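You operate a simulated robot arm through the tools that you are given. There is no shell and no other tool. Be economical: measure what you need, move in short steps, check, and stop when the job is done.

You are at the controls of a simulated two-armed robot. One attempt, no reset.

Task
Take the red bottle and leave it on the address slip on the top of the pairing bench. Take the yellow roll and leave it on the ledge of the blue housing. Fetch the m pack and set it on the white lot card. Put the xl post on the top of the pairing bench away on the top of the sorting table. Take the lid off the tall jar and lay it down on the top of the box table. Fetch the tin marked "soap" from the top of the box table and set it on the white sheet. Take the white fuse on the top of the pairing bench and put it away on the steel shelf under the fuse box. Put one of the blue bundles from the top of the pairing bench on top of the wooden step. Put the green key on the top of the pairing bench away on the steel shelf under the fuse box. Close the cream drawer. Take the yellow clip and leave it on top of the green cartridge. Any order will do. Set down upright: red bottle.

The check looks at the end state, three seconds after you hand in, the way a careful person would. Anything else that was tipped, shoved, dropped, spilled or broken makes it a failure. A push-on lid holds only when it is set on centred and level and pressed home; a screw cap is set on level and turned clockwise until tight. Flat cloth is picked up by pressing the open fingertips on it (5 to 10 N) and closing them slowly along it; thin cloth reads only 2 to 8 mm in the jaws.

Robot
Two 7-joint arms with two-finger parallel grippers on one trunk, on a base that drives. Base frame: it is fixed to the floor where the robot stands at the start and does not move with it; the origin is under the middle of the robot, x ahead of it, y to its left, z up. Lengths are in m, angles in degrees, forces in N, time in s.
The left shoulder is at the start at [0.05, 0.161, 1.148], the right one opposite. With the tool pointing down near the work surface each hand reaches from about 0.1 to 0.48 m from the robot's upright axis, wherever it stands, measured 20 degrees to its own side. Places, roughly: address slip [0.75, -0.25, 0.75]; blue bundle [1.75, -0.25, 1]; cream drawer [4.5, 0.9, 0.5]; green cartridge [0.75, 4.25, 0.5]; green key [1.25, -0.25, 0.75]; green tin, white tin [2.25, 0.25, 0.75]; ledge of the blue housing (42x13 cm) [0.66, 4.32, 0.46]; lot card [0.75, -0.25, 0.75]; m pack [0.75, 0, 0.75]; red bottle [0.5, 0, 1]; steel shelf under the fuse box (104x15 cm) [2.5, 5.52, 1.1]; tall jar (7x7x12 cm) [2.4, -0.3, 0.9]; top of the sorting table [-1.1, 1.3, 0.8]; white fuse [1.5, 0.25, 0.75]; white sheet (18x12x1 cm) [2.8, -0.2, 0.8]; wooden step (30x20x10 cm) [1.1, -0.2, 0.9]; xl post [1, 0.25, 0.75]; yellow clip (2x2x4 cm) [4.6, 1.7, 0.8]; yellow roll (6x6x3 cm) [0.5, -0.2, 0.8]. Payload 3.43 kg a hand.
Tool frame (each hand has its own): the origin (TCP) lies between the finger pads and is the grasp point; the fingertips stand 0.03 m ahead of it; z points along the fingers, y is the line along which they close. Largest opening 0.094 m; finger width 0.028, thickness 0.01; the body of the gripper, 0.05 by 0.096 m, starts 0.055 m behind the TCP.
Orientation is that of the tool frame in the base frame, as a unit quaternion [x, y, z, w]. With the fingers straight down and closing along the base's y, the tool's x points along the base's -x, its y along +y and its z along -z.

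Tools
- The arms move only by the tool drive_tool. It takes "left_plan", "right_plan" or both (then of equal length, played together; a hand with none holds still); each is a list of rows, each a list of 7 numbers: the shift along the base's x, y, z in m, then the turn, a rotation vector about the base's x, y, z in degrees, then the opening in per cent of the stroke, from 0 (shut) to 100 (fully open). In form: [[x, y, z, rx, ry, rz, hand], ...]. A call has 1 to 10 rows; each row shifts and turns the commanded pose from where the row before left it. Rows are played at 5 a second. More than 0.05 m and 8.6 degrees between two rows, or a gripper value outside its range, and nothing of the call is played. Where a pose cannot be reached the arm comes as near as it can. A force on the tool above 40 N (or 10 N above the force at the start of the call, whichever is more), or a blocked arm, ends the call early, and 0.2 s more pass. The fingers move at their own pace (about 0.045 m/s each) and stop on an object; they squeeze with about 25 N. The grip force told is the motor's: it shows also when the fingers shut on nothing. Time passes only in rows, and 0.2 s behind the last, so rows that do not move let the fingers close. The reply holds the time, the measured pose of the TCP, the force on the tool along the base axes, the opening and the grip force, in the units named above and with some noise, with the torque about the TCP (base axes, N m) and any sound that the robot's microphone picked up.
- Cameras (640 x 400 px; columns grow to the right, rows downward): "scene" is now at [0.1291, -0.0007, 1.2796]; the picture's right is [-0.02, -1.00, 0.00], its down [-0.48, 0.01, -0.88] and it looks along [0.88, -0.02, -0.48] (base axes); focal length 271 px, centre (320, 200). "left" rides on the left gripper at [0.076, -0.014, -0.102] in its tool frame; the picture's right is [0.18, 0.98, 0.00], its down [-0.75, 0.14, -0.64] and it looks along [-0.63, 0.12, 0.77] (tool axes); focal length 243 px, centre (320, 200). "right" rides on the right gripper at [0.076, 0.014, -0.102] in its tool frame; the picture's right is [-0.18, 0.98, 0.00], its down [-0.75, -0.14, -0.64] and it looks along [-0.63, -0.12, 0.77] (tool axes); focal length 243 px, centre (320, 200). There is no depth. A picture from a camera that has moved, and an enlarged one, comes with that camera's place and axes in the base frame and with its lens.
- grab_frame(camera): a new picture of that camera. No time passes.
- move_column(by): slides the trunk up (or, below 0, down) by that many m; the arms and the scene camera ride with it, the base frame stays. It gives what a move gives, with no picture.
- roll_base(legs): drives the robot by 1 to 6 legs, each [ahead, left, turn to the left] in m, m and degrees, along the robot's own axes; the way and the turn of a leg run together, so that a leg with both is an arc; at most 1.5 m and 180 degrees a leg. The arms and the cameras ride along, it lands a little off, and it stops where it bumps. It gives what a move gives.
- turn_head(pan, tilt): turns the head with the scene camera to pan (to the left, within 80 degrees either way) and tilt (down, from -29 to 69), counted from straight ahead of the robot. It gives what a move gives.
- inspect(camera, box): a new picture of the part [left, top, right, bottom] of that camera's present view, enlarged. No time passes.
- close_job(): hands the job in; it is judged then, once.

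Work in short steps. Places have to be worked out from the pictures, the camera data and where the tool is seen: move nearer, look again, correct. Check each grasp and each placing, and mend what went wrong. You have 525 turns and 298 pictures in all, those below and enlarged ones among them. Open the grippers and draw the arms clear of the work before you hand the job in, unless the task says otherwise; then end with one line.

The tools are called after ">>>" as a command line: name --argument value ..., lists and objects as JSON in quotes. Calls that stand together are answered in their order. drive_tool: Moves the arms, as the interface text tells. Its arguments: {"type":"object","properties":{"left_plan":{"type":"array","items":{"type":"array","items":{"type":"number"}}},"right_plan":{"type":"array","items":{"type":"array","items":{"type":"number"}}}},"required":[]} The other tools are called the same way: move_column (by) slides the trunk up or down; roll_base (legs) drives the base; turn_head (pan, tilt) turns the head that bears the scene camera; grab_frame (camera) takes a picture; inspect (camera, box) takes an enlarged picture of a part of a camera's view; close_job () hands the job in.

At the start:

```text
time_s: 0.0
left_tcp_pos: [0.4005, 0.0853, 1.1199]
left_tool_rot: [-0.001, 1.0, 0.0, -0.001]
left_force: [0.3, -0.7, -0.4]
left_torque: [-0.03, 0.02, 0.01]
left_width: 0.0941
left_grip_force: 0.1
right_tcp_pos: [0.3604, -0.1938, 1.0439]
right_tool_rot: [0.001, 1.0, 0.001, 0.0]
right_force: [-0.5, -0.1, 0.3]
right_torque: [0.03, -0.01, 0.0]
right_width: 0.0942
right_grip_force: 0.1
trunk travel left (down, up): [-0.175, 0.092]
robot x, y, heading: [-0.001, -0.0005, 0.1]
head pan, tilt: [-1.1, 28.6]
```

scene: 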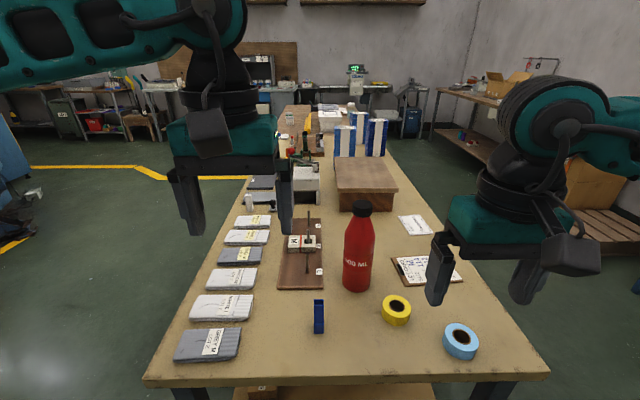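
right: 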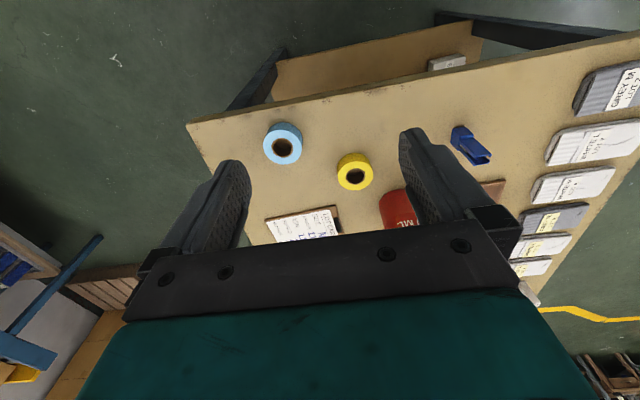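
left: 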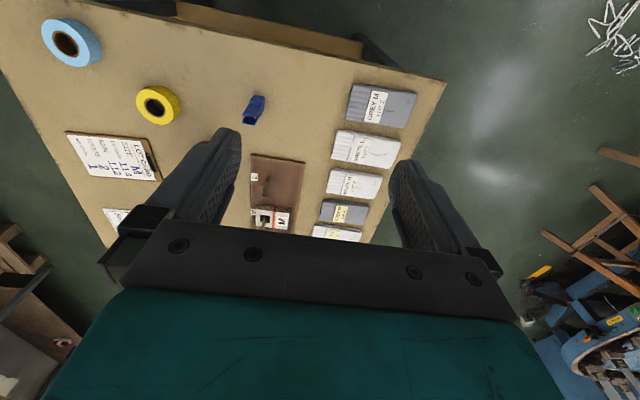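

I'll begin by taking a closer look at the bench in the scene camera.

>>> inspect --camera "scene" --box '[220, 80, 460, 230]'

>>> inspect --camera "scene" --box '[160, 200, 480, 400]'

```text
2.67 times, centred on (340, 155) of scene
camera zoom: at [0.1291, -0.0007, 1.2796], right [-0.02, -1.0, 0.0], down [-0.48, 0.01, -0.88], along [0.88, -0.02, -0.48], focal length 722 px, centre (267, 320)
```

zoom: 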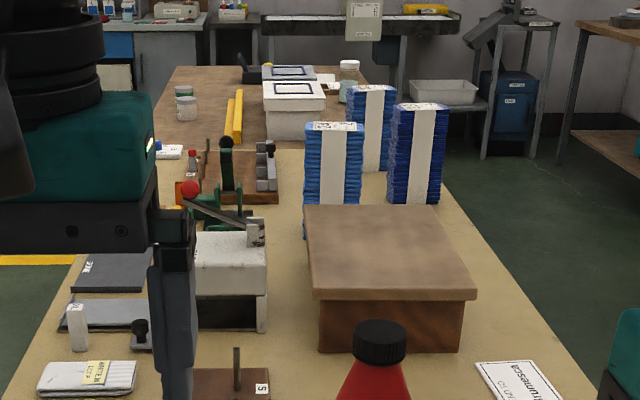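

```text
2.00 times, centred on (320, 300) of scene
camera zoom: at [0.1291, -0.0007, 1.2796], right [-0.02, -1.0, 0.0], down [-0.48, 0.01, -0.88], along [0.88, -0.02, -0.48], focal length 542 px, centre (320, 0)
```

zoom: 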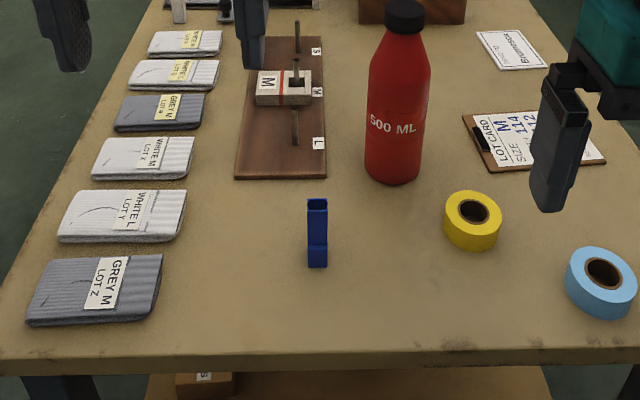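

Before driving I want to see how near the base may get to the bench, so I tilt the head down.

>>> turn_head --pan 0 --tilt 69

>>> grab_frame --camera "scene"

```text
time_s: 1.1
left_tcp_pos: [0.4005, 0.0862, 1.1195]
left_tool_rot: [0.0, 1.0, 0.0, 0.0]
left_force: [0.4, -0.2, -0.5]
left_torque: [0.0, 0.0, 0.01]
left_width: 0.094
left_grip_force: 0.0
right_tcp_pos: [0.3607, -0.1944, 1.0431]
right_tool_rot: [0.0, 1.0, 0.0, 0.0]
right_force: [0.4, 0.5, -0.5]
right_torque: [0.04, -0.02, 0.03]
right_width: 0.0942
right_grip_force: 0.1
trunk travel left (down, up): [-0.175, 0.092]
robot x, y, heading: [-0.0038, -0.0016, -0.1]
head pan, tilt: [0.0, 68.8]
```

```text
292 pictures are left
camera scene: at [0.0941, 0.001, 1.226], right [0.0, -1.0, 0.0], down [-0.93, 0.0, -0.36], along [0.36, 0.0, -0.93], focal length 271 px, centre (320, 200)
```

scene: 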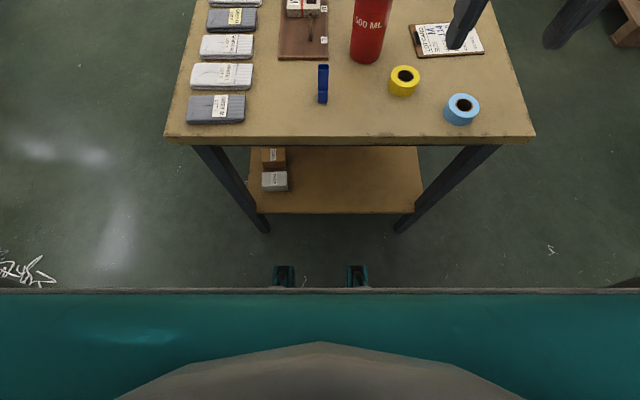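

The base feet reach about x≈0.23 and the shelf/legs start near 0.42, so about 0.15 m forward is safe. Drive ahead and look again.

>>> roll_base --legs '[[0.15, 0, 0]]'

>>> grab_frame --camera "scene"

>>> grab_frame --camera "right"

```text
time_s: 2.3
left_tcp_pos: [0.4892, 0.0861, 1.1194]
left_tool_rot: [-0.003, 1.0, 0.0, 0.001]
left_force: [-1.1, -0.6, -0.1]
left_torque: [0.0, 0.01, 0.02]
left_width: 0.094
left_grip_force: 0.0
right_tcp_pos: [0.4482, -0.1958, 1.0429]
right_tool_rot: [0.0, 1.0, -0.001, 0.0]
right_force: [-0.2, -0.6, 0.4]
right_torque: [-0.05, -0.03, 0.02]
right_width: 0.094
right_grip_force: 0.0
trunk travel left (down, up): [-0.175, 0.092]
robot x, y, heading: [0.0933, 0.0014, -0.0]
head pan, tilt: [0.0, 68.8]
stopped in leg 1: the robot was blocked; the commanded pose is now the measured one
```

```text
291 pictures are left
camera scene: at [0.1817, 0.001, 1.2262], right [0.0, -1.0, 0.0], down [-0.93, 0.0, -0.36], along [0.36, 0.0, -0.93], focal length 271 px, centre (320, 200)
```

scene: 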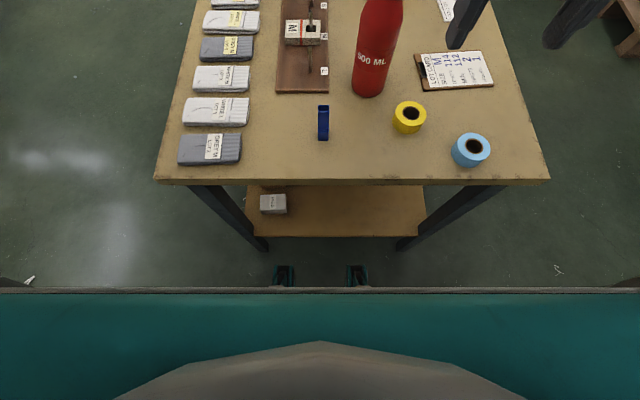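

```text
290 pictures are left
camera right: at [0.3724, -0.1805, 1.1461], right [0.18, 0.98, 0.0], down [0.75, -0.14, 0.64], along [0.63, -0.12, -0.77], focal length 243 px, centre (320, 200)
```

right: 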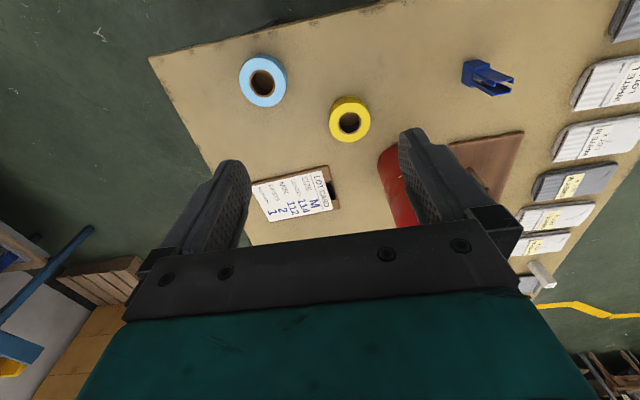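

Blocked at x=0.093; two views give bench top z≈0.80, bottle at ≈(0.57,−0.09), lot card ≈(0.635,−0.285), slip ≈(0.83,−0.305). I tilt the right tool 45° forward and bring it in line with the bottle, moving the left hand aside.

>>> drive_tool --right_plan '[[-0.005, 0.017, 0, 0, -7.5, 0, 100], [-0.005, 0.017, 0, 0, -7.5, 0, 100], [-0.005, 0.017, 0, 0, -7.5, 0, 100], [-0.005, 0.017, 0, 0, -7.5, 0, 100], [-0.005, 0.017, 0, 0, -7.5, 0, 100], [-0.005, 0.017, 0, 0, -7.5, 0, 100], [0, 0, 0, 0, 0, 0, 100]]' --left_plan '[[0, 0.025, 0, 0, 0, 0, 100], [0, 0.025, 0, 0, 0, 0, 100], [0, 0.025, 0, 0, 0, 0, 100], [0, 0.025, 0, 0, 0, 0, 100], [0, 0.02, 0, 0, 0, 0, 100], [0, 0.02, 0, 0, 0, 0, 100], [0, 0, 0, 0, 0, 0, 100]]'

>>> grab_frame --camera "right"

>>> turn_head --pan 0 --tilt 45

>>> grab_frame --camera "scene"

```text
time_s: 3.9
left_tcp_pos: [0.4915, 0.2252, 1.1189]
left_tool_rot: [-0.003, 1.0, -0.001, -0.001]
left_force: [0.7, 0.3, 0.0]
left_torque: [-0.02, -0.03, -0.03]
left_width: 0.0942
left_grip_force: 0.1
right_tcp_pos: [0.4382, -0.0775, 1.0499]
right_tool_rot: [0.001, 0.924, 0.0, 0.383]
right_force: [0.1, -0.5, -0.7]
right_torque: [-0.02, -0.01, 0.02]
right_width: 0.0939
right_grip_force: 0.1
right hand out of reach, approached as far as the arm can: row 5, 6
trunk travel left (down, up): [-0.175, 0.092]
robot x, y, heading: [0.087, 0.0012, -0.0]
head pan, tilt: [0.0, 68.8]
```

```text
289 pictures are left
camera right: at [0.3121, -0.0645, 1.0674], right [0.13, 0.98, 0.13], down [0.08, -0.14, 0.99], along [0.99, -0.12, -0.1], focal length 243 px, centre (320, 200)
```

right: 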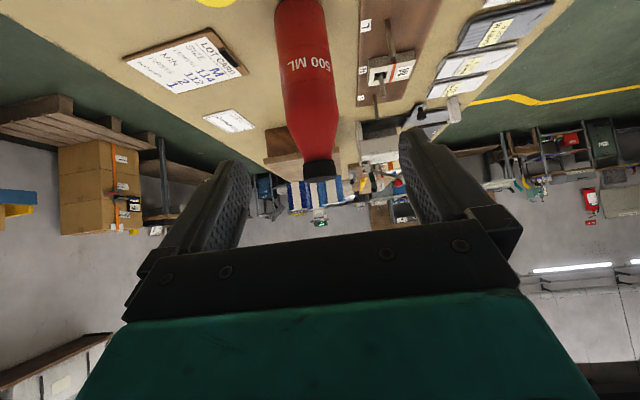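

```text
time_s: 4.8
left_tcp_pos: [0.4919, 0.2251, 1.119]
left_tool_rot: [-0.002, 1.0, 0.0, -0.001]
left_force: [-0.1, 0.3, 0.4]
left_torque: [-0.01, 0.0, 0.0]
left_width: 0.094
left_grip_force: 0.1
right_tcp_pos: [0.4392, -0.0795, 1.0489]
right_tool_rot: [0.0, 0.924, 0.0, 0.382]
right_force: [-0.4, -0.6, -0.8]
right_torque: [0.01, -0.01, 0.01]
right_width: 0.0939
right_grip_force: 0.2
trunk travel left (down, up): [-0.175, 0.092]
robot x, y, heading: [0.0862, 0.0037, 0.1]
head pan, tilt: [0.0, 45.0]
```

```text
288 pictures are left
camera scene: at [0.2085, 0.0011, 1.2548], right [0.0, -1.0, 0.0], down [-0.71, 0.0, -0.71], along [0.71, 0.0, -0.71], focal length 271 px, centre (320, 200)
```

scene: 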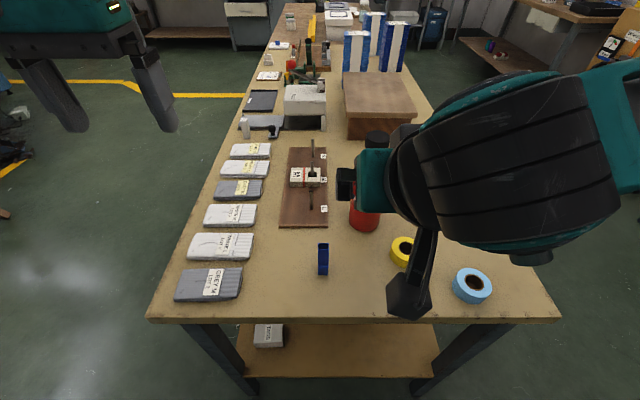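

Wrist view puts the bottle axis at y≈−0.092, x≈0.57. I lower to z≈0.925 in front of it, aligned in y.

>>> drive_tool --right_plan '[[0, -0.006, -0.042, 0, 0, 0, 100], [0, -0.006, -0.042, 0, 0, 0, 100], [0, 0, -0.04, 0, 0, 0, 100], [0, 0, 0, 0, 0, 0, 100]]'

>>> grab_frame --camera "right"

```text
time_s: 5.8
left_tcp_pos: [0.4913, 0.2253, 1.1195]
left_tool_rot: [-0.002, 1.0, 0.0, -0.001]
left_force: [0.2, -0.7, 0.6]
left_torque: [0.0, -0.02, -0.02]
left_width: 0.0941
left_grip_force: 0.0
right_tcp_pos: [0.4443, -0.0848, 0.9248]
right_tool_rot: [0.001, 0.924, -0.001, 0.382]
right_force: [0.1, 0.7, 0.1]
right_torque: [0.03, -0.01, 0.0]
right_width: 0.0943
right_grip_force: 0.0
right hand out of reach, approached as far as the arm can: row 1
trunk travel left (down, up): [-0.175, 0.092]
robot x, y, heading: [0.0899, 0.0004, -0.1]
head pan, tilt: [0.0, 45.0]
```

```text
287 pictures are left
camera right: at [0.3182, -0.0709, 0.9433], right [0.13, 0.98, 0.13], down [0.08, -0.14, 0.99], along [0.99, -0.12, -0.1], focal length 243 px, centre (320, 200)
```

right: 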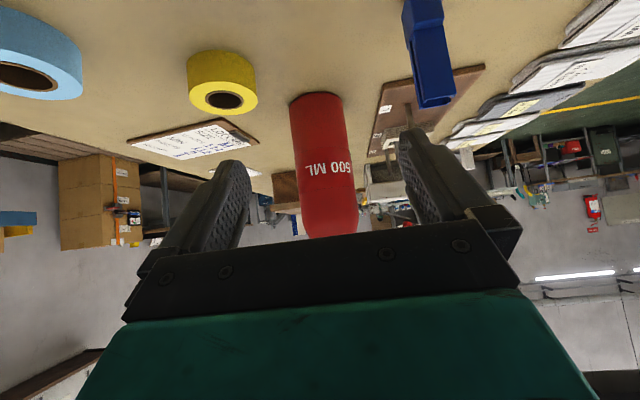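

Parallax between the two wrist views suggests the bottle's front may be nearer x≈0.60; I advance in steps to x≈0.575 with y corrected and look again.

>>> drive_tool --right_plan '[[0.04, -0.004, 0, 0, 0, 0, 100], [0.045, -0.003, 0, 0, 0, 0, 100], [0.045, 0, 0, 0, 0, 0, 100], [0, 0, 0, 0, 0, 0, 100]]'

>>> grab_frame --camera "right"

>>> grab_frame --camera "scene"

```text
time_s: 6.8
left_tcp_pos: [0.4919, 0.2248, 1.1194]
left_tool_rot: [-0.002, 1.0, 0.0, -0.001]
left_force: [-0.1, 0.4, -0.5]
left_torque: [-0.02, 0.01, -0.01]
left_width: 0.0943
left_grip_force: 0.0
right_tcp_pos: [0.5727, -0.0941, 0.9234]
right_tool_rot: [0.0, 0.924, 0.0, 0.382]
right_force: [0.1, 0.5, -0.3]
right_torque: [-0.04, 0.0, 0.02]
right_width: 0.094
right_grip_force: 0.0
trunk travel left (down, up): [-0.175, 0.092]
robot x, y, heading: [0.0846, 0.0033, 0.1]
head pan, tilt: [0.0, 45.0]
```

```text
286 pictures are left
camera right: at [0.4468, -0.0797, 0.9426], right [0.13, 0.98, 0.13], down [0.08, -0.14, 0.99], along [0.99, -0.12, -0.1], focal length 243 px, centre (320, 200)
```

right: 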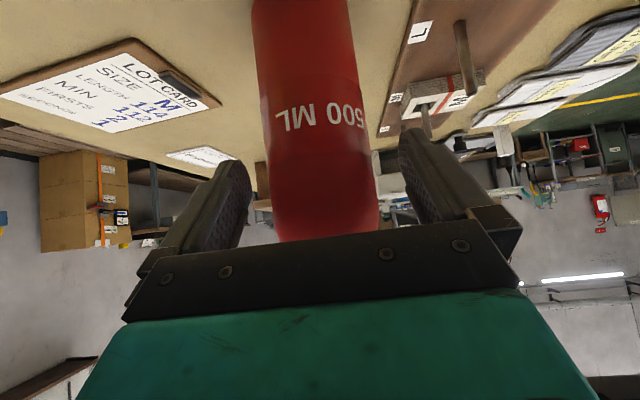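

```text
285 pictures are left
camera scene: at [0.2085, 0.001, 1.2549], right [0.0, -1.0, 0.0], down [-0.71, 0.0, -0.71], along [0.71, 0.0, -0.71], focal length 271 px, centre (320, 200)
```

scene: 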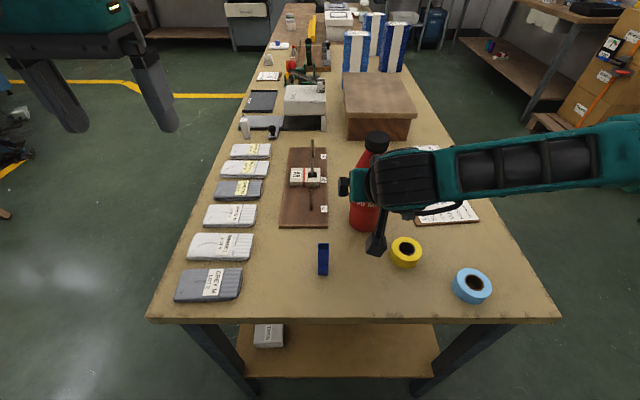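

Width growth puts the bottle axis at x≈0.592, y≈−0.093. I move the last 18 mm and close.

>>> drive_tool --right_plan '[[0.018, 0, 0, 0, 0, 0, 100], [0, 0, 0, 0, 0, 0, 60], [0, 0, 0, 0, 0, 0, 30], [0, 0, 0, 0, 0, 0, 0], [0, 0, 0, 0, 0, 0, 0], [0, 0, 0, 0, 0, 0, 0]]'

>>> grab_frame --camera "right"

```text
time_s: 8.2
left_tcp_pos: [0.4915, 0.2249, 1.1204]
left_tool_rot: [-0.003, 1.0, -0.001, -0.001]
left_force: [0.4, -0.3, 0.7]
left_torque: [-0.02, -0.02, -0.04]
left_width: 0.0942
left_grip_force: 0.0
right_tcp_pos: [0.5915, -0.0942, 0.9243]
right_tool_rot: [0.001, 0.923, 0.0, 0.384]
right_force: [0.5, -0.5, -0.3]
right_torque: [0.02, -0.08, -0.04]
right_width: 0.0693
right_grip_force: 25.2
trunk travel left (down, up): [-0.175, 0.092]
robot x, y, heading: [0.0921, -0.0007, 0.1]
head pan, tilt: [0.0, 45.0]
```

```text
284 pictures are left
camera right: at [0.465, -0.0789, 0.9428], right [0.13, 0.98, 0.13], down [0.08, -0.14, 0.99], along [0.99, -0.12, -0.1], focal length 243 px, centre (320, 200)
```

right: 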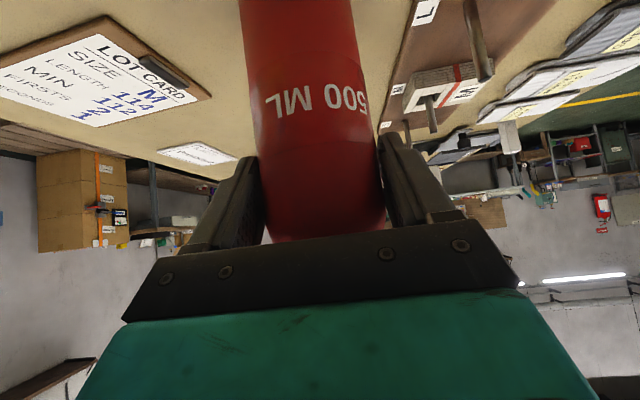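

Grip holds at 69 mm. I lift the bottle and check.

>>> drive_tool --right_plan '[[0, 0, 0.02, 0, 0, 0, 0], [0, 0, 0.03, 0, 0, 0, 0], [0, 0, 0.03, 0, 0, 0, 0], [-0.04, 0, 0.02, 0, 0, 0, 0], [-0.04, 0, 0, 0, 0, 0, 0], [-0.04, 0, 0, 0, 0, 0, 0], [0, 0, 0, 0, 0, 0, 0]]'

>>> grab_frame --camera "scene"

```text
time_s: 9.8
left_tcp_pos: [0.4905, 0.2254, 1.1193]
left_tool_rot: [-0.004, 1.0, 0.0, -0.001]
left_force: [-0.1, 0.5, 0.0]
left_torque: [-0.02, 0.02, -0.01]
left_width: 0.0939
left_grip_force: 0.0
right_tcp_pos: [0.4724, -0.0955, 1.0228]
right_tool_rot: [0.002, 0.925, -0.001, 0.381]
right_force: [-0.2, 0.3, -4.0]
right_torque: [0.01, 0.03, 0.02]
right_width: 0.0691
right_grip_force: 25.2
trunk travel left (down, up): [-0.175, 0.092]
robot x, y, heading: [0.0906, -0.0025, -0.2]
head pan, tilt: [0.0, 45.0]
```

```text
283 pictures are left
camera scene: at [0.2088, 0.001, 1.2548], right [0.0, -1.0, 0.0], down [-0.71, 0.0, -0.71], along [0.71, 0.0, -0.71], focal length 271 px, centre (320, 200)
```

scene: 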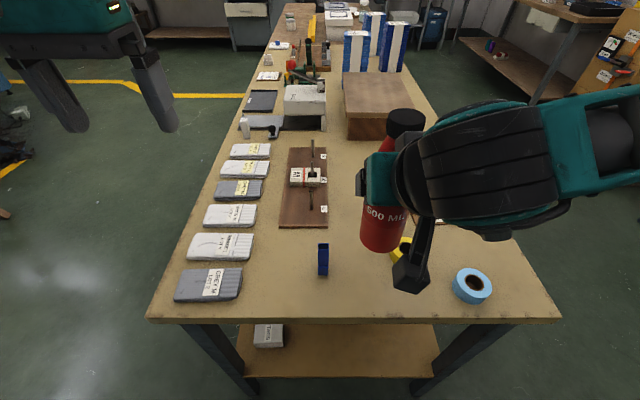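

Bottle is held (4 N). I back off and drive round to the right side of the bench, ending at about (0.70,−0.95) facing it.

>>> roll_base --legs '[[-0.35, 0, 0], [0, -0.95, 0], [0.96, 0, 0], [0, 0, 90]]'

>>> grab_frame --camera "scene"

```text
time_s: 28.8
left_tcp_pos: [0.4705, -0.5519, 1.1191]
left_tool_rot: [0.719, -0.695, 0.001, 0.001]
left_force: [0.1, -0.5, 0.2]
left_torque: [-0.01, 0.01, 0.02]
left_width: 0.0942
left_grip_force: 0.1
right_tcp_pos: [0.7915, -0.5627, 1.0224]
right_tool_rot: [0.662, -0.645, -0.273, -0.267]
right_force: [-1.2, 0.8, -4.5]
right_torque: [-0.02, -0.01, 0.05]
right_width: 0.0692
right_grip_force: 24.7
trunk travel left (down, up): [-0.175, 0.092]
robot x, y, heading: [0.7074, -0.9484, 91.7]
head pan, tilt: [0.0, 45.0]
```

```text
282 pictures are left
camera scene: at [0.7015, -0.8258, 1.2548], right [1.0, 0.03, 0.0], down [0.02, -0.71, -0.71], along [-0.02, 0.71, -0.71], focal length 271 px, centre (320, 200)
```

scene: 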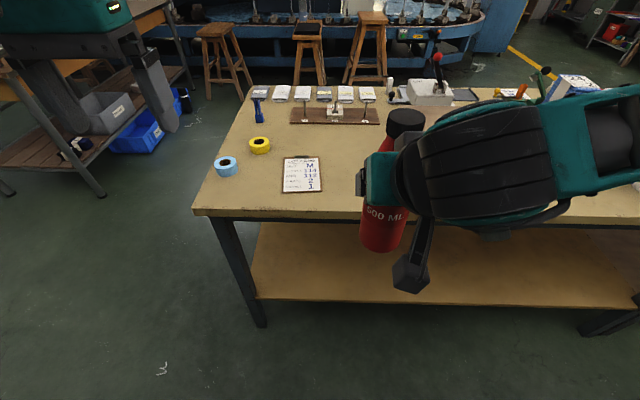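

Good location. I move 0.24 m toward the bench with the bottle held above, then look with the wrist camera.

>>> roll_base --legs '[[0.24, -0.03, -1.7]]'

>>> grab_frame --camera "scene"

>>> grab_frame --camera "right"

```text
time_s: 30.8
left_tcp_pos: [0.5075, -0.3045, 1.1194]
left_tool_rot: [0.71, -0.705, 0.001, 0.001]
left_force: [0.6, 0.0, 0.7]
left_torque: [-0.01, 0.0, -0.01]
left_width: 0.0941
left_grip_force: 0.0
right_tcp_pos: [0.8265, -0.3248, 1.0198]
right_tool_rot: [-0.654, 0.654, 0.268, 0.269]
right_force: [0.5, -0.3, -4.3]
right_torque: [-0.03, -0.02, 0.0]
right_width: 0.0689
right_grip_force: 25.0
trunk travel left (down, up): [-0.175, 0.092]
robot x, y, heading: [0.7363, -0.7076, 90.4]
head pan, tilt: [0.0, 45.0]
stopped in leg 1: the robot was blocked; the commanded pose is now the measured one
```

```text
281 pictures are left
camera scene: at [0.731, -0.5843, 1.2549], right [1.0, 0.0, 0.0], down [0.0, -0.71, -0.71], along [0.0, 0.71, -0.71], focal length 271 px, centre (320, 200)
```

scene: 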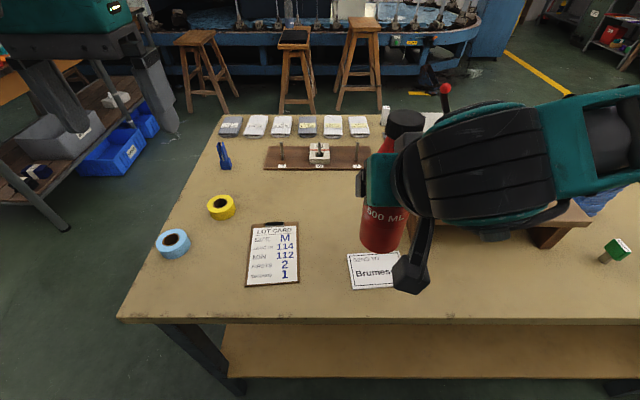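

```text
280 pictures are left
camera right: at [0.813, -0.4504, 1.0408], right [-0.98, 0.13, 0.13], down [0.14, 0.08, 0.99], along [0.12, 0.99, -0.1], focal length 243 px, centre (320, 200)
```

right: 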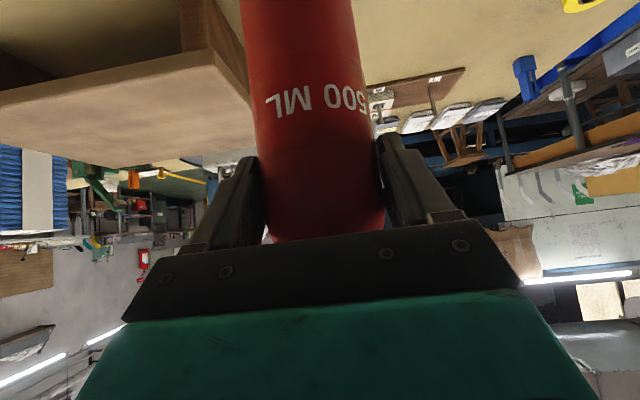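

Slip's left edge lies at x≈0.788, y from −0.35 to −0.27, so its centre is about (0.845,−0.31). I shift over it, lower most of the way and check.

>>> drive_tool --right_plan '[[0.018, 0.006, -0.02, 0, 0, 0, 0], [0, 0, -0.03, 0, 0, 0, 0], [0, 0, -0.025, 0, 0, 0, 0], [0, 0, -0.01, 0, 0, 0, 0], [0, 0, 0, 0, 0, 0, 0]]'

>>> grab_frame --camera "scene"

>>> grab_frame --camera "left"

```text
time_s: 32.0
left_tcp_pos: [0.5054, -0.3042, 1.1184]
left_tool_rot: [0.71, -0.705, 0.0, 0.0]
left_force: [0.4, 0.0, -0.5]
left_torque: [0.01, 0.0, 0.0]
left_width: 0.094
left_grip_force: 0.0
right_tcp_pos: [0.8447, -0.3164, 0.9374]
right_tool_rot: [0.654, -0.653, -0.27, -0.27]
right_force: [-0.5, 0.0, -3.7]
right_torque: [-0.06, 0.02, -0.03]
right_width: 0.0692
right_grip_force: 25.5
trunk travel left (down, up): [-0.175, 0.092]
robot x, y, heading: [0.7315, -0.7087, 90.2]
head pan, tilt: [0.0, 45.0]
```

```text
279 pictures are left
camera scene: at [0.731, -0.5841, 1.2548], right [1.0, 0.0, 0.0], down [0.0, -0.71, -0.71], along [0.0, 0.71, -0.71], focal length 271 px, centre (320, 200)
```

scene: 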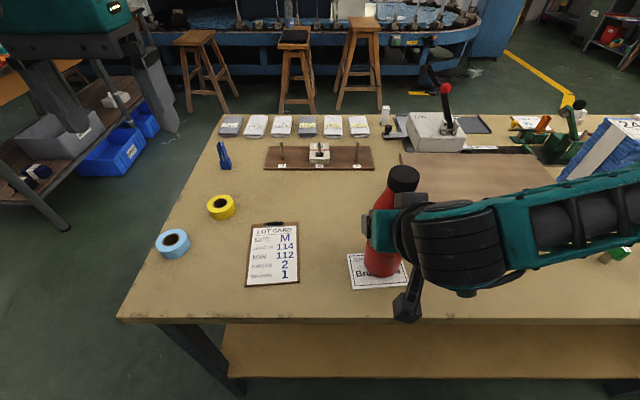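

```text
278 pictures are left
camera left: at [0.5218, -0.3781, 1.2217], right [-0.98, -0.19, 0.0], down [-0.15, 0.75, 0.64], along [-0.12, 0.63, -0.77], focal length 243 px, centre (320, 200)
```

left: 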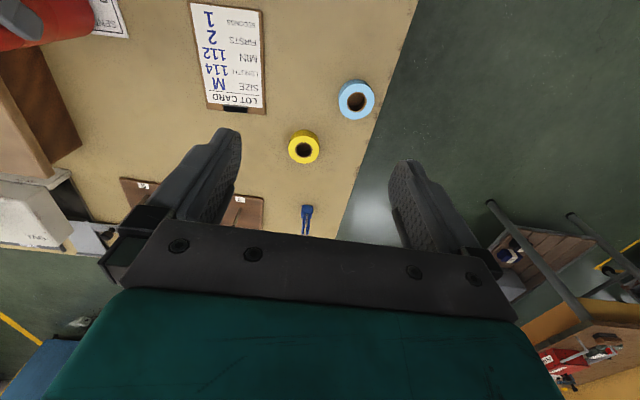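

The bottle is centred in x over the slip; I nudge 5 mm inward and lower gently to contact.

>>> drive_tool --right_plan '[[0, 0.005, -0.005, 0, 0, 0, 0], [0, 0, -0.004, 0, 0, 0, 0], [0, 0, -0.003, 0, 0, 0, 0], [0, 0, 0, 0, 0, 0, 0]]'

>>> inspect --camera "scene" --box '[320, 140, 480, 340]'

```text
time_s: 33.0
left_tcp_pos: [0.5066, -0.3048, 1.1207]
left_tool_rot: [0.709, -0.705, 0.0, 0.001]
left_force: [0.6, 0.7, -0.4]
left_torque: [-0.02, 0.01, -0.02]
left_width: 0.0943
left_grip_force: 0.0
right_tcp_pos: [0.845, -0.3127, 0.9274]
right_tool_rot: [0.653, -0.652, -0.272, -0.271]
right_force: [0.1, -1.6, 10.1]
right_torque: [-0.08, 0.13, 0.01]
right_width: 0.0689
right_grip_force: 24.7
trunk travel left (down, up): [-0.175, 0.092]
robot x, y, heading: [0.7345, -0.7084, 90.0]
head pan, tilt: [0.0, 45.0]
```

```text
2.00 times, centred on (400, 240) of scene
camera zoom: at [0.7309, -0.5851, 1.2551], right [1.0, 0.0, 0.0], down [0.0, -0.71, -0.71], along [0.0, 0.71, -0.71], focal length 542 px, centre (160, 120)
```

zoom: 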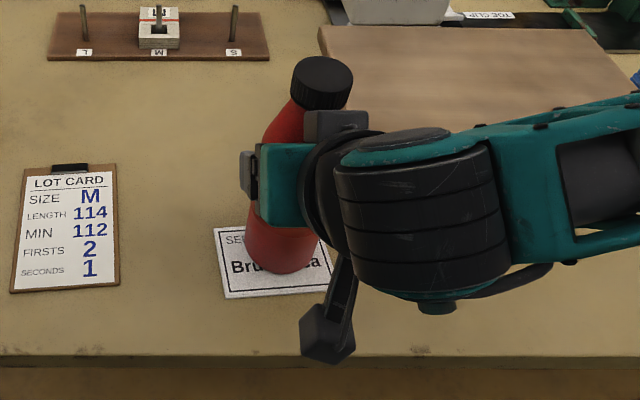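

Contact is felt (10 N) and the bottle stands within the slip. I relieve, open, and withdraw backwards.

>>> drive_tool --right_plan '[[0, 0, 0.001, 0, 0, 0, 0], [0, 0, 0, 0, 0, 0, 50], [0, 0, 0, 0, 0, 0, 100], [0, 0, 0, 0, 0, 0, 100], [0, -0.03, 0, 0, 0, 0, 100], [0, -0.04, 0.01, 0, 0, 0, 100], [0, -0.03, 0.04, 0, 0, 0, 100], [0, 0, 0.04, 0, 0, 0, 100], [0, 0, 0, 0, 0, 0, 100]]'

>>> grab_frame --camera "scene"

```text
time_s: 35.0
left_tcp_pos: [0.5064, -0.304, 1.1198]
left_tool_rot: [0.71, -0.704, 0.0, 0.001]
left_force: [-0.5, -0.2, -0.5]
left_torque: [-0.01, 0.07, -0.02]
left_width: 0.094
left_grip_force: 0.0
right_tcp_pos: [0.7988, -0.3667, 0.995]
right_tool_rot: [-0.653, 0.654, 0.268, 0.271]
right_force: [0.2, 0.8, 0.1]
right_torque: [-0.04, -0.01, 0.01]
right_width: 0.0938
right_grip_force: 0.0
right hand out of reach, approached as far as the arm can: row 6, 7, 8
trunk travel left (down, up): [-0.175, 0.092]
robot x, y, heading: [0.7302, -0.7075, 90.0]
head pan, tilt: [0.0, 45.0]
```

```text
276 pictures are left
camera scene: at [0.731, -0.5843, 1.2548], right [1.0, 0.0, 0.0], down [0.0, -0.71, -0.71], along [0.0, 0.71, -0.71], focal length 271 px, centre (320, 200)
```

scene: 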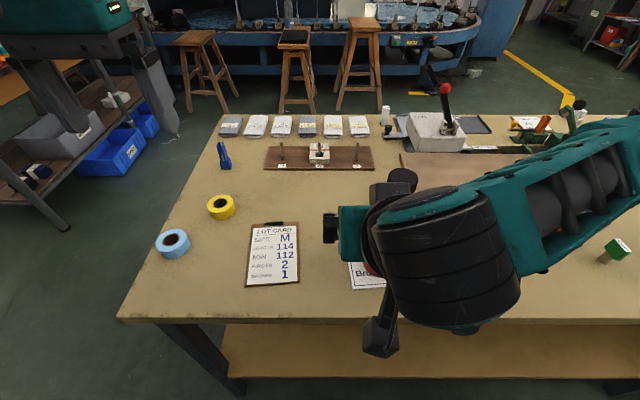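

The arm hit a near-limit and slid sideways in x near the bottle. I raise straight up to clear it and check the bottle.

>>> drive_tool --right_plan '[[0, 0, 0.03, 0, 0, 0, 100], [0, 0, 0.03, 0, 0, 0, 100], [0, 0, 0.03, 0, 0, 0, 100], [0, 0, 0, 0, 0, 0, 100]]'

>>> inspect --camera "scene" --box '[320, 140, 480, 340]'

>>> grab_frame --camera "right"

```text
time_s: 36.0
left_tcp_pos: [0.5065, -0.3051, 1.1187]
left_tool_rot: [0.71, -0.704, 0.001, 0.001]
left_force: [-0.1, -0.2, -0.2]
left_torque: [-0.02, -0.01, -0.01]
left_width: 0.0938
left_grip_force: 0.0
right_tcp_pos: [0.798, -0.3657, 1.0869]
right_tool_rot: [0.654, -0.653, -0.27, -0.269]
right_force: [0.1, 0.4, -0.4]
right_torque: [-0.03, 0.05, -0.03]
right_width: 0.0941
right_grip_force: 0.1
trunk travel left (down, up): [-0.175, 0.092]
robot x, y, heading: [0.7344, -0.7109, 89.9]
head pan, tilt: [0.0, 45.0]
```

```text
2.00 times, centred on (400, 240) of scene
camera zoom: at [0.731, -0.5843, 1.2548], right [1.0, 0.0, 0.0], down [0.0, -0.71, -0.71], along [0.0, 0.71, -0.71], focal length 542 px, centre (160, 120)
```

zoom: 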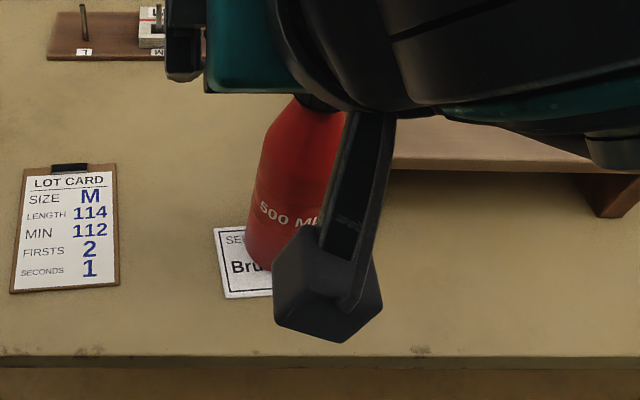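

```text
274 pictures are left
camera right: at [0.7832, -0.4916, 1.1049], right [-0.98, 0.13, 0.13], down [0.14, 0.08, 0.99], along [0.12, 0.99, -0.1], focal length 243 px, centre (320, 200)
```

right: 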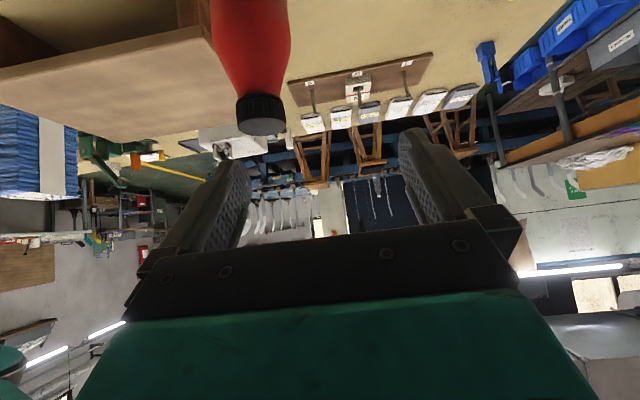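

Bottle stands upright on the slip. Next the blue bundles: back off and move right (along +x) to see them and the green key.

>>> roll_base --legs '[[-0.3, 0, 0], [0, -0.75, 0]]'

>>> turn_head --pan 0 --tilt 35

>>> grab_frame --camera "scene"

```text
time_s: 44.7
left_tcp_pos: [1.2739, -0.6048, 1.1196]
left_tool_rot: [-0.703, 0.712, 0.001, -0.001]
left_force: [0.5, -0.6, 0.3]
left_torque: [-0.04, 0.0, -0.05]
left_width: 0.0941
left_grip_force: 0.0
right_tcp_pos: [1.5632, -0.6709, 1.0861]
right_tool_rot: [-0.648, 0.659, 0.268, 0.272]
right_force: [-0.4, 0.4, -0.1]
right_torque: [0.01, -0.01, -0.02]
right_width: 0.0939
right_grip_force: 0.0
trunk travel left (down, up): [-0.175, 0.092]
robot x, y, heading: [1.4934, -1.0081, 89.0]
head pan, tilt: [0.0, 45.0]
```

```text
time_s: 45.4
left_tcp_pos: [1.2734, -0.6047, 1.1196]
left_tool_rot: [-0.703, 0.711, -0.001, -0.001]
left_force: [0.4, 0.1, 0.0]
left_torque: [0.02, 0.01, -0.02]
left_width: 0.0939
left_grip_force: 0.1
right_tcp_pos: [1.5633, -0.6701, 1.0854]
right_tool_rot: [-0.647, 0.66, 0.267, 0.272]
right_force: [-0.6, 0.4, 0.8]
right_torque: [0.0, -0.01, 0.03]
right_width: 0.094
right_grip_force: 0.0
trunk travel left (down, up): [-0.175, 0.092]
robot x, y, heading: [1.4892, -1.0126, 89.1]
head pan, tilt: [0.0, 35.0]
```

```text
273 pictures are left
camera scene: at [1.4925, -0.8816, 1.2696], right [1.0, -0.02, 0.0], down [-0.01, -0.57, -0.82], along [0.01, 0.82, -0.57], focal length 271 px, centre (320, 200)
```

scene: 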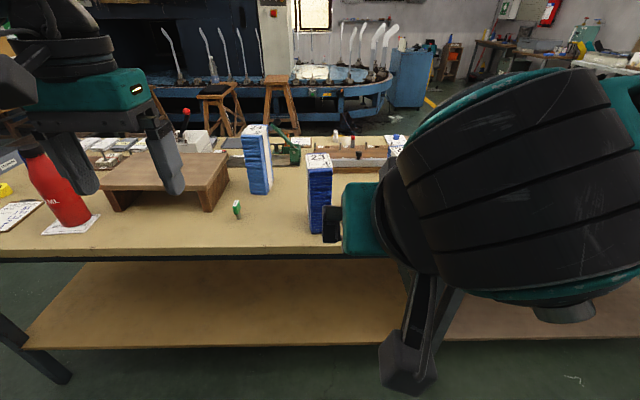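

>>> inspect --camera "scene" --box '[80, 110, 400, 270]'

```text
2.00 times, centred on (240, 190) of scene
camera zoom: at [1.4925, -0.8816, 1.2696], right [1.0, -0.02, 0.0], down [-0.01, -0.57, -0.82], along [0.01, 0.82, -0.57], focal length 542 px, centre (480, 220)
```

zoom: 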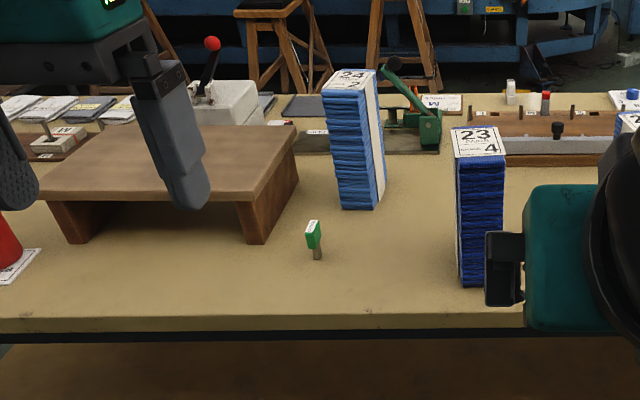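

The bundles are tall stacks (23 nearest at ≈(1.50,−0.30), 24 at ≈(1.31,−0.13)); the green key stands at ≈(1.265,−0.275). I untilt the right tool and drive to just in front of bundle 23.

>>> drive_tool --right_plan '[[0, 0.01, 0.005, -7.5, 0, 0, 100], [0, 0.01, 0.005, -7.5, 0, 0, 100], [0, 0.01, 0.005, -7.5, 0, 0, 100], [0, 0.01, 0.005, -7.5, 0, 0, 100], [0, 0.01, 0.005, -7.5, 0, 0, 100], [0, 0.01, 0.005, -7.5, 0, 0, 100], [0, 0, 0, 0, 0, 0, 100]]'

>>> roll_base --legs '[[0, 0.13, 1], [0.28, 0, 0]]'

>>> grab_frame --camera "scene"

>>> grab_frame --camera "right"

```text
time_s: 47.0
left_tcp_pos: [1.2733, -0.6047, 1.1192]
left_tool_rot: [-0.703, 0.712, 0.0, -0.001]
left_force: [0.0, 0.3, 0.2]
left_torque: [-0.02, 0.0, -0.01]
left_width: 0.094
left_grip_force: 0.1
right_tcp_pos: [1.562, -0.6115, 1.1147]
right_tool_rot: [-0.703, 0.711, -0.005, 0.002]
right_force: [0.6, -0.4, -0.3]
right_torque: [-0.01, 0.03, -0.02]
right_width: 0.0941
right_grip_force: 0.0
trunk travel left (down, up): [-0.175, 0.092]
robot x, y, heading: [1.4908, -1.0093, 89.1]
head pan, tilt: [0.0, 35.0]
```

```text
time_s: 50.4
left_tcp_pos: [1.1412, -0.3227, 1.1187]
left_tool_rot: [-0.707, 0.707, 0.0, -0.001]
left_force: [-0.8, -0.2, -0.9]
left_torque: [0.0, -0.01, -0.04]
left_width: 0.0939
left_grip_force: 0.1
right_tcp_pos: [1.4302, -0.3262, 1.1151]
right_tool_rot: [-0.706, 0.708, -0.006, 0.003]
right_force: [-0.7, -0.1, -0.7]
right_torque: [-0.02, -0.04, 0.03]
right_width: 0.0941
right_grip_force: 0.1
trunk travel left (down, up): [-0.175, 0.092]
robot x, y, heading: [1.3651, -0.7262, 89.8]
head pan, tilt: [0.0, 35.0]
```

```text
271 pictures are left
camera scene: at [1.3623, -0.5978, 1.2696], right [1.0, -0.01, 0.0], down [0.0, -0.57, -0.82], along [0.01, 0.82, -0.57], focal length 271 px, centre (320, 200)
```

scene: 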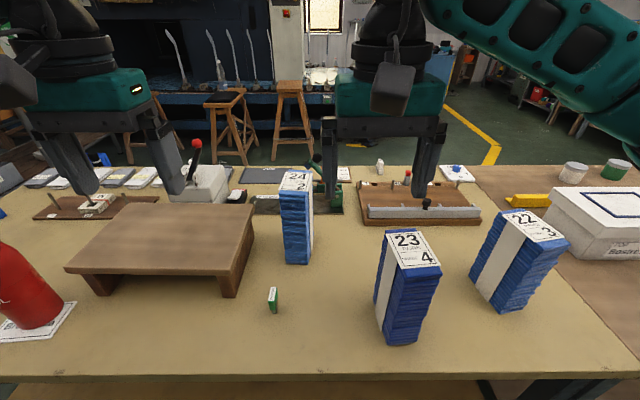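

```text
270 pictures are left
camera right: at [1.4143, -0.4024, 1.2179], right [-0.98, 0.19, -0.01], down [0.14, 0.76, 0.64], along [0.13, 0.63, -0.77], focal length 243 px, centre (320, 200)
```

right: 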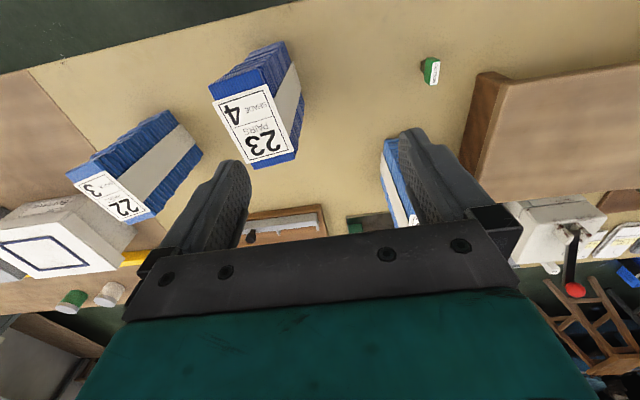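

Bundle 23's top is a 6×7.5 cm rectangle centred at ≈(1.505,−0.303), top z≈0.976, aligned with the axes. I move the right hand above it and lower partway.

>>> drive_tool --right_plan '[[0.025, 0.008, 0, 0, 0, 0, 100], [0.025, 0.008, 0, 0, 0, 0, 100], [0.025, 0.007, 0, 0, 0, 0, 100], [0, 0, -0.04, 0, 0, 0, 100], [0, 0, -0.035, 0, 0, 0, 100], [0, 0, 0, 0, 0, 0, 100]]'

>>> grab_frame --camera "right"

>>> grab_frame --camera "scene"

```text
time_s: 51.8
left_tcp_pos: [1.1414, -0.3226, 1.1198]
left_tool_rot: [-0.706, 0.708, -0.001, -0.001]
left_force: [0.3, 0.1, 0.4]
left_torque: [0.04, 0.01, 0.04]
left_width: 0.094
left_grip_force: 0.0
right_tcp_pos: [1.5024, -0.3032, 1.0397]
right_tool_rot: [-0.706, 0.708, -0.005, 0.004]
right_force: [0.5, -0.3, 0.2]
right_torque: [0.03, 0.05, 0.04]
right_width: 0.094
right_grip_force: 0.0
trunk travel left (down, up): [-0.175, 0.092]
robot x, y, heading: [1.361, -0.7288, 89.6]
head pan, tilt: [0.0, 35.0]
```

```text
269 pictures are left
camera right: at [1.4873, -0.3791, 1.1427], right [-0.98, 0.19, -0.01], down [0.14, 0.75, 0.64], along [0.13, 0.63, -0.77], focal length 243 px, centre (320, 200)
```

right: 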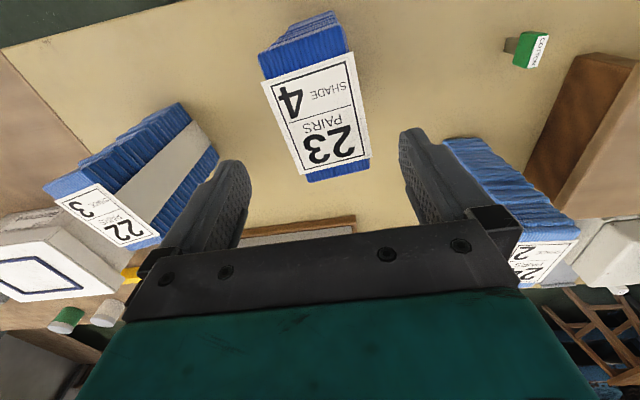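

```text
268 pictures are left
camera scene: at [1.3622, -0.5984, 1.2697], right [1.0, -0.01, 0.0], down [0.0, -0.57, -0.82], along [0.01, 0.82, -0.57], focal length 271 px, centre (320, 200)
```

scene: 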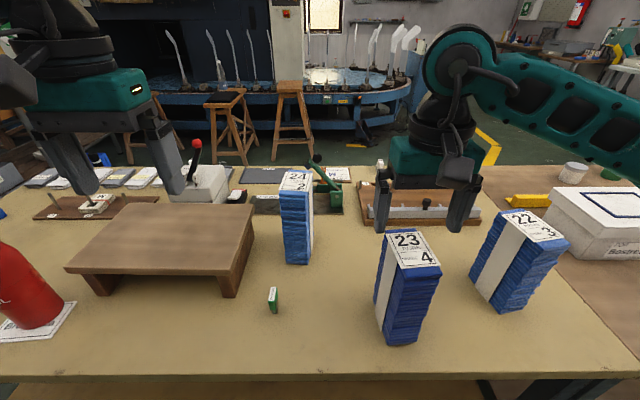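

Fingers straddle the bundle. I lower to z≈0.94 and close.

>>> drive_tool --right_plan '[[0.002, -0.004, -0.035, 0, 0, 0, 100], [0, 0, -0.035, 0, 0, 0, 100], [0, 0, -0.028, 0, 0, 0, 100], [0, 0, 0, 0, 0, 0, 60], [0, 0, 0, 0, 0, 0, 30], [0, 0, 0, 0, 0, 0, 0], [0, 0, 0, 0, 0, 0, 0], [0, 0, 0, 0, 0, 0, 0]]'

>>> grab_frame --camera "scene"

```text
time_s: 53.5
left_tcp_pos: [1.1397, -0.3228, 1.1197]
left_tool_rot: [-0.707, 0.707, -0.001, 0.0]
left_force: [-0.4, -1.3, -0.3]
left_torque: [-0.04, 0.01, -0.02]
left_width: 0.0943
left_grip_force: 0.0
right_tcp_pos: [1.5069, -0.3084, 0.942]
right_tool_rot: [-0.706, 0.708, -0.005, 0.003]
right_force: [-1.4, -1.2, -1.0]
right_torque: [0.1, 0.4, 0.1]
right_width: 0.0621
right_grip_force: 25.2
trunk travel left (down, up): [-0.175, 0.092]
robot x, y, heading: [1.3634, -0.7297, 89.8]
head pan, tilt: [0.0, 35.0]
```

```text
267 pictures are left
camera scene: at [1.3622, -0.5983, 1.2697], right [1.0, -0.01, 0.0], down [0.0, -0.57, -0.82], along [0.01, 0.82, -0.57], focal length 271 px, centre (320, 200)
```

scene: 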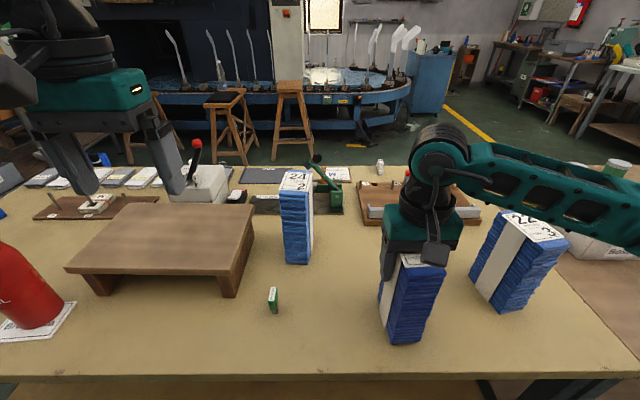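

Grip is 62 mm. I lift straight up 17 cm in steps.

>>> drive_tool --right_plan '[[0, 0, 0.015, 0, 0, 0, 0], [0, 0, 0.03, 0, 0, 0, 0], [0, 0, 0.04, 0, 0, 0, 0], [0, 0, 0.04, 0, 0, 0, 0], [0, 0, 0.045, 0, 0, 0, 0], [0, 0, 0, 0, 0, 0, 0]]'

>>> grab_frame --camera "scene"

```text
time_s: 55.0
left_tcp_pos: [1.1404, -0.3231, 1.1198]
left_tool_rot: [-0.707, 0.707, -0.001, -0.001]
left_force: [-0.5, -0.4, 0.5]
left_torque: [0.03, -0.01, 0.01]
left_width: 0.094
left_grip_force: 0.1
right_tcp_pos: [1.5066, -0.308, 1.1108]
right_tool_rot: [-0.707, 0.708, -0.006, 0.003]
right_force: [0.8, 0.6, -5.5]
right_torque: [0.02, 0.01, -0.01]
right_width: 0.0617
right_grip_force: 24.8
trunk travel left (down, up): [-0.175, 0.092]
robot x, y, heading: [1.364, -0.726, 89.6]
head pan, tilt: [0.0, 35.0]
```

```text
266 pictures are left
camera scene: at [1.3625, -0.5977, 1.2696], right [1.0, -0.01, 0.0], down [0.0, -0.57, -0.82], along [0.01, 0.82, -0.57], focal length 271 px, centre (320, 200)
```

scene: 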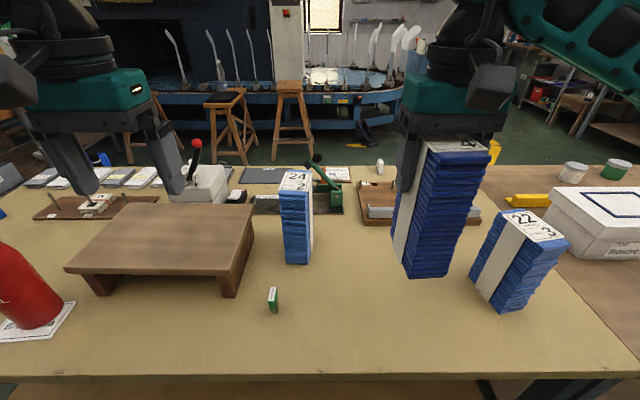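

Held firmly (5.5 N). I test whether the arm can reach 0.515 m ahead at this height, since the step needs that.

>>> drive_tool --right_plan '[[0, 0.035, 0, 0, 0, 0, 0], [0, 0.035, 0, 0, 0, 0, 0], [0, 0.03, 0, 0, 0, 0, 0], [0, 0, 0, 0, 0, 0, 0]]'

```text
time_s: 56.0
left_tcp_pos: [1.1405, -0.3227, 1.1189]
left_tool_rot: [-0.706, 0.708, 0.0, -0.001]
left_force: [0.1, -0.2, -0.3]
left_torque: [0.0, 0.03, 0.0]
left_width: 0.0939
left_grip_force: 0.0
right_tcp_pos: [1.5062, -0.2084, 1.1135]
right_tool_rot: [0.707, -0.707, 0.005, -0.004]
right_force: [0.1, -0.7, -5.8]
right_torque: [0.03, 0.04, -0.01]
right_width: 0.0615
right_grip_force: 25.2
trunk travel left (down, up): [-0.175, 0.092]
robot x, y, heading: [1.3655, -0.7284, 89.7]
head pan, tilt: [0.0, 35.0]
```

Reach is fine. I retract, drive 0.44 m to the left (clear of bundle 24), then look.

>>> drive_tool --right_plan '[[0, -0.035, 0, 0, 0, 0, 0], [0, -0.035, 0, 0, 0, 0, 0], [0, -0.03, 0, 0, 0, 0, 0], [0, 0, 0, 0, 0, 0, 0]]'

>>> roll_base --legs '[[0, 0.44, 0]]'

>>> grab_frame --camera "scene"

```text
time_s: 57.0
left_tcp_pos: [1.141, -0.3225, 1.1196]
left_tool_rot: [-0.706, 0.708, 0.0, -0.001]
left_force: [0.1, 0.1, -0.4]
left_torque: [0.03, 0.02, -0.01]
left_width: 0.094
left_grip_force: 0.0
right_tcp_pos: [1.5057, -0.3075, 1.1119]
right_tool_rot: [-0.706, 0.708, -0.006, 0.003]
right_force: [0.2, -0.3, -5.4]
right_torque: [0.02, 0.01, 0.0]
right_width: 0.0616
right_grip_force: 25.0
trunk travel left (down, up): [-0.175, 0.092]
robot x, y, heading: [1.3614, -0.7248, 89.6]
head pan, tilt: [0.0, 35.0]
```

```text
time_s: 61.4
left_tcp_pos: [0.695, -0.3203, 1.1195]
left_tool_rot: [-0.706, 0.708, -0.001, -0.001]
left_force: [0.1, 0.0, -0.2]
left_torque: [-0.03, 0.04, 0.0]
left_width: 0.0943
left_grip_force: 0.0
right_tcp_pos: [1.0606, -0.3038, 1.111]
right_tool_rot: [-0.705, 0.709, -0.006, 0.003]
right_force: [0.2, 0.3, -5.8]
right_torque: [0.06, 0.02, 0.0]
right_width: 0.0616
right_grip_force: 24.8
trunk travel left (down, up): [-0.175, 0.092]
robot x, y, heading: [0.9158, -0.7239, 89.7]
head pan, tilt: [0.0, 35.0]
```

```text
265 pictures are left
camera scene: at [0.9158, -0.5948, 1.2696], right [1.0, -0.01, 0.0], down [0.0, -0.57, -0.82], along [0.01, 0.82, -0.57], focal length 271 px, centre (320, 200)
```

scene: 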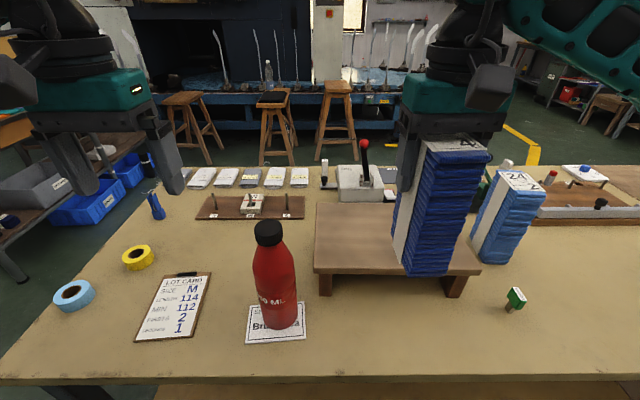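

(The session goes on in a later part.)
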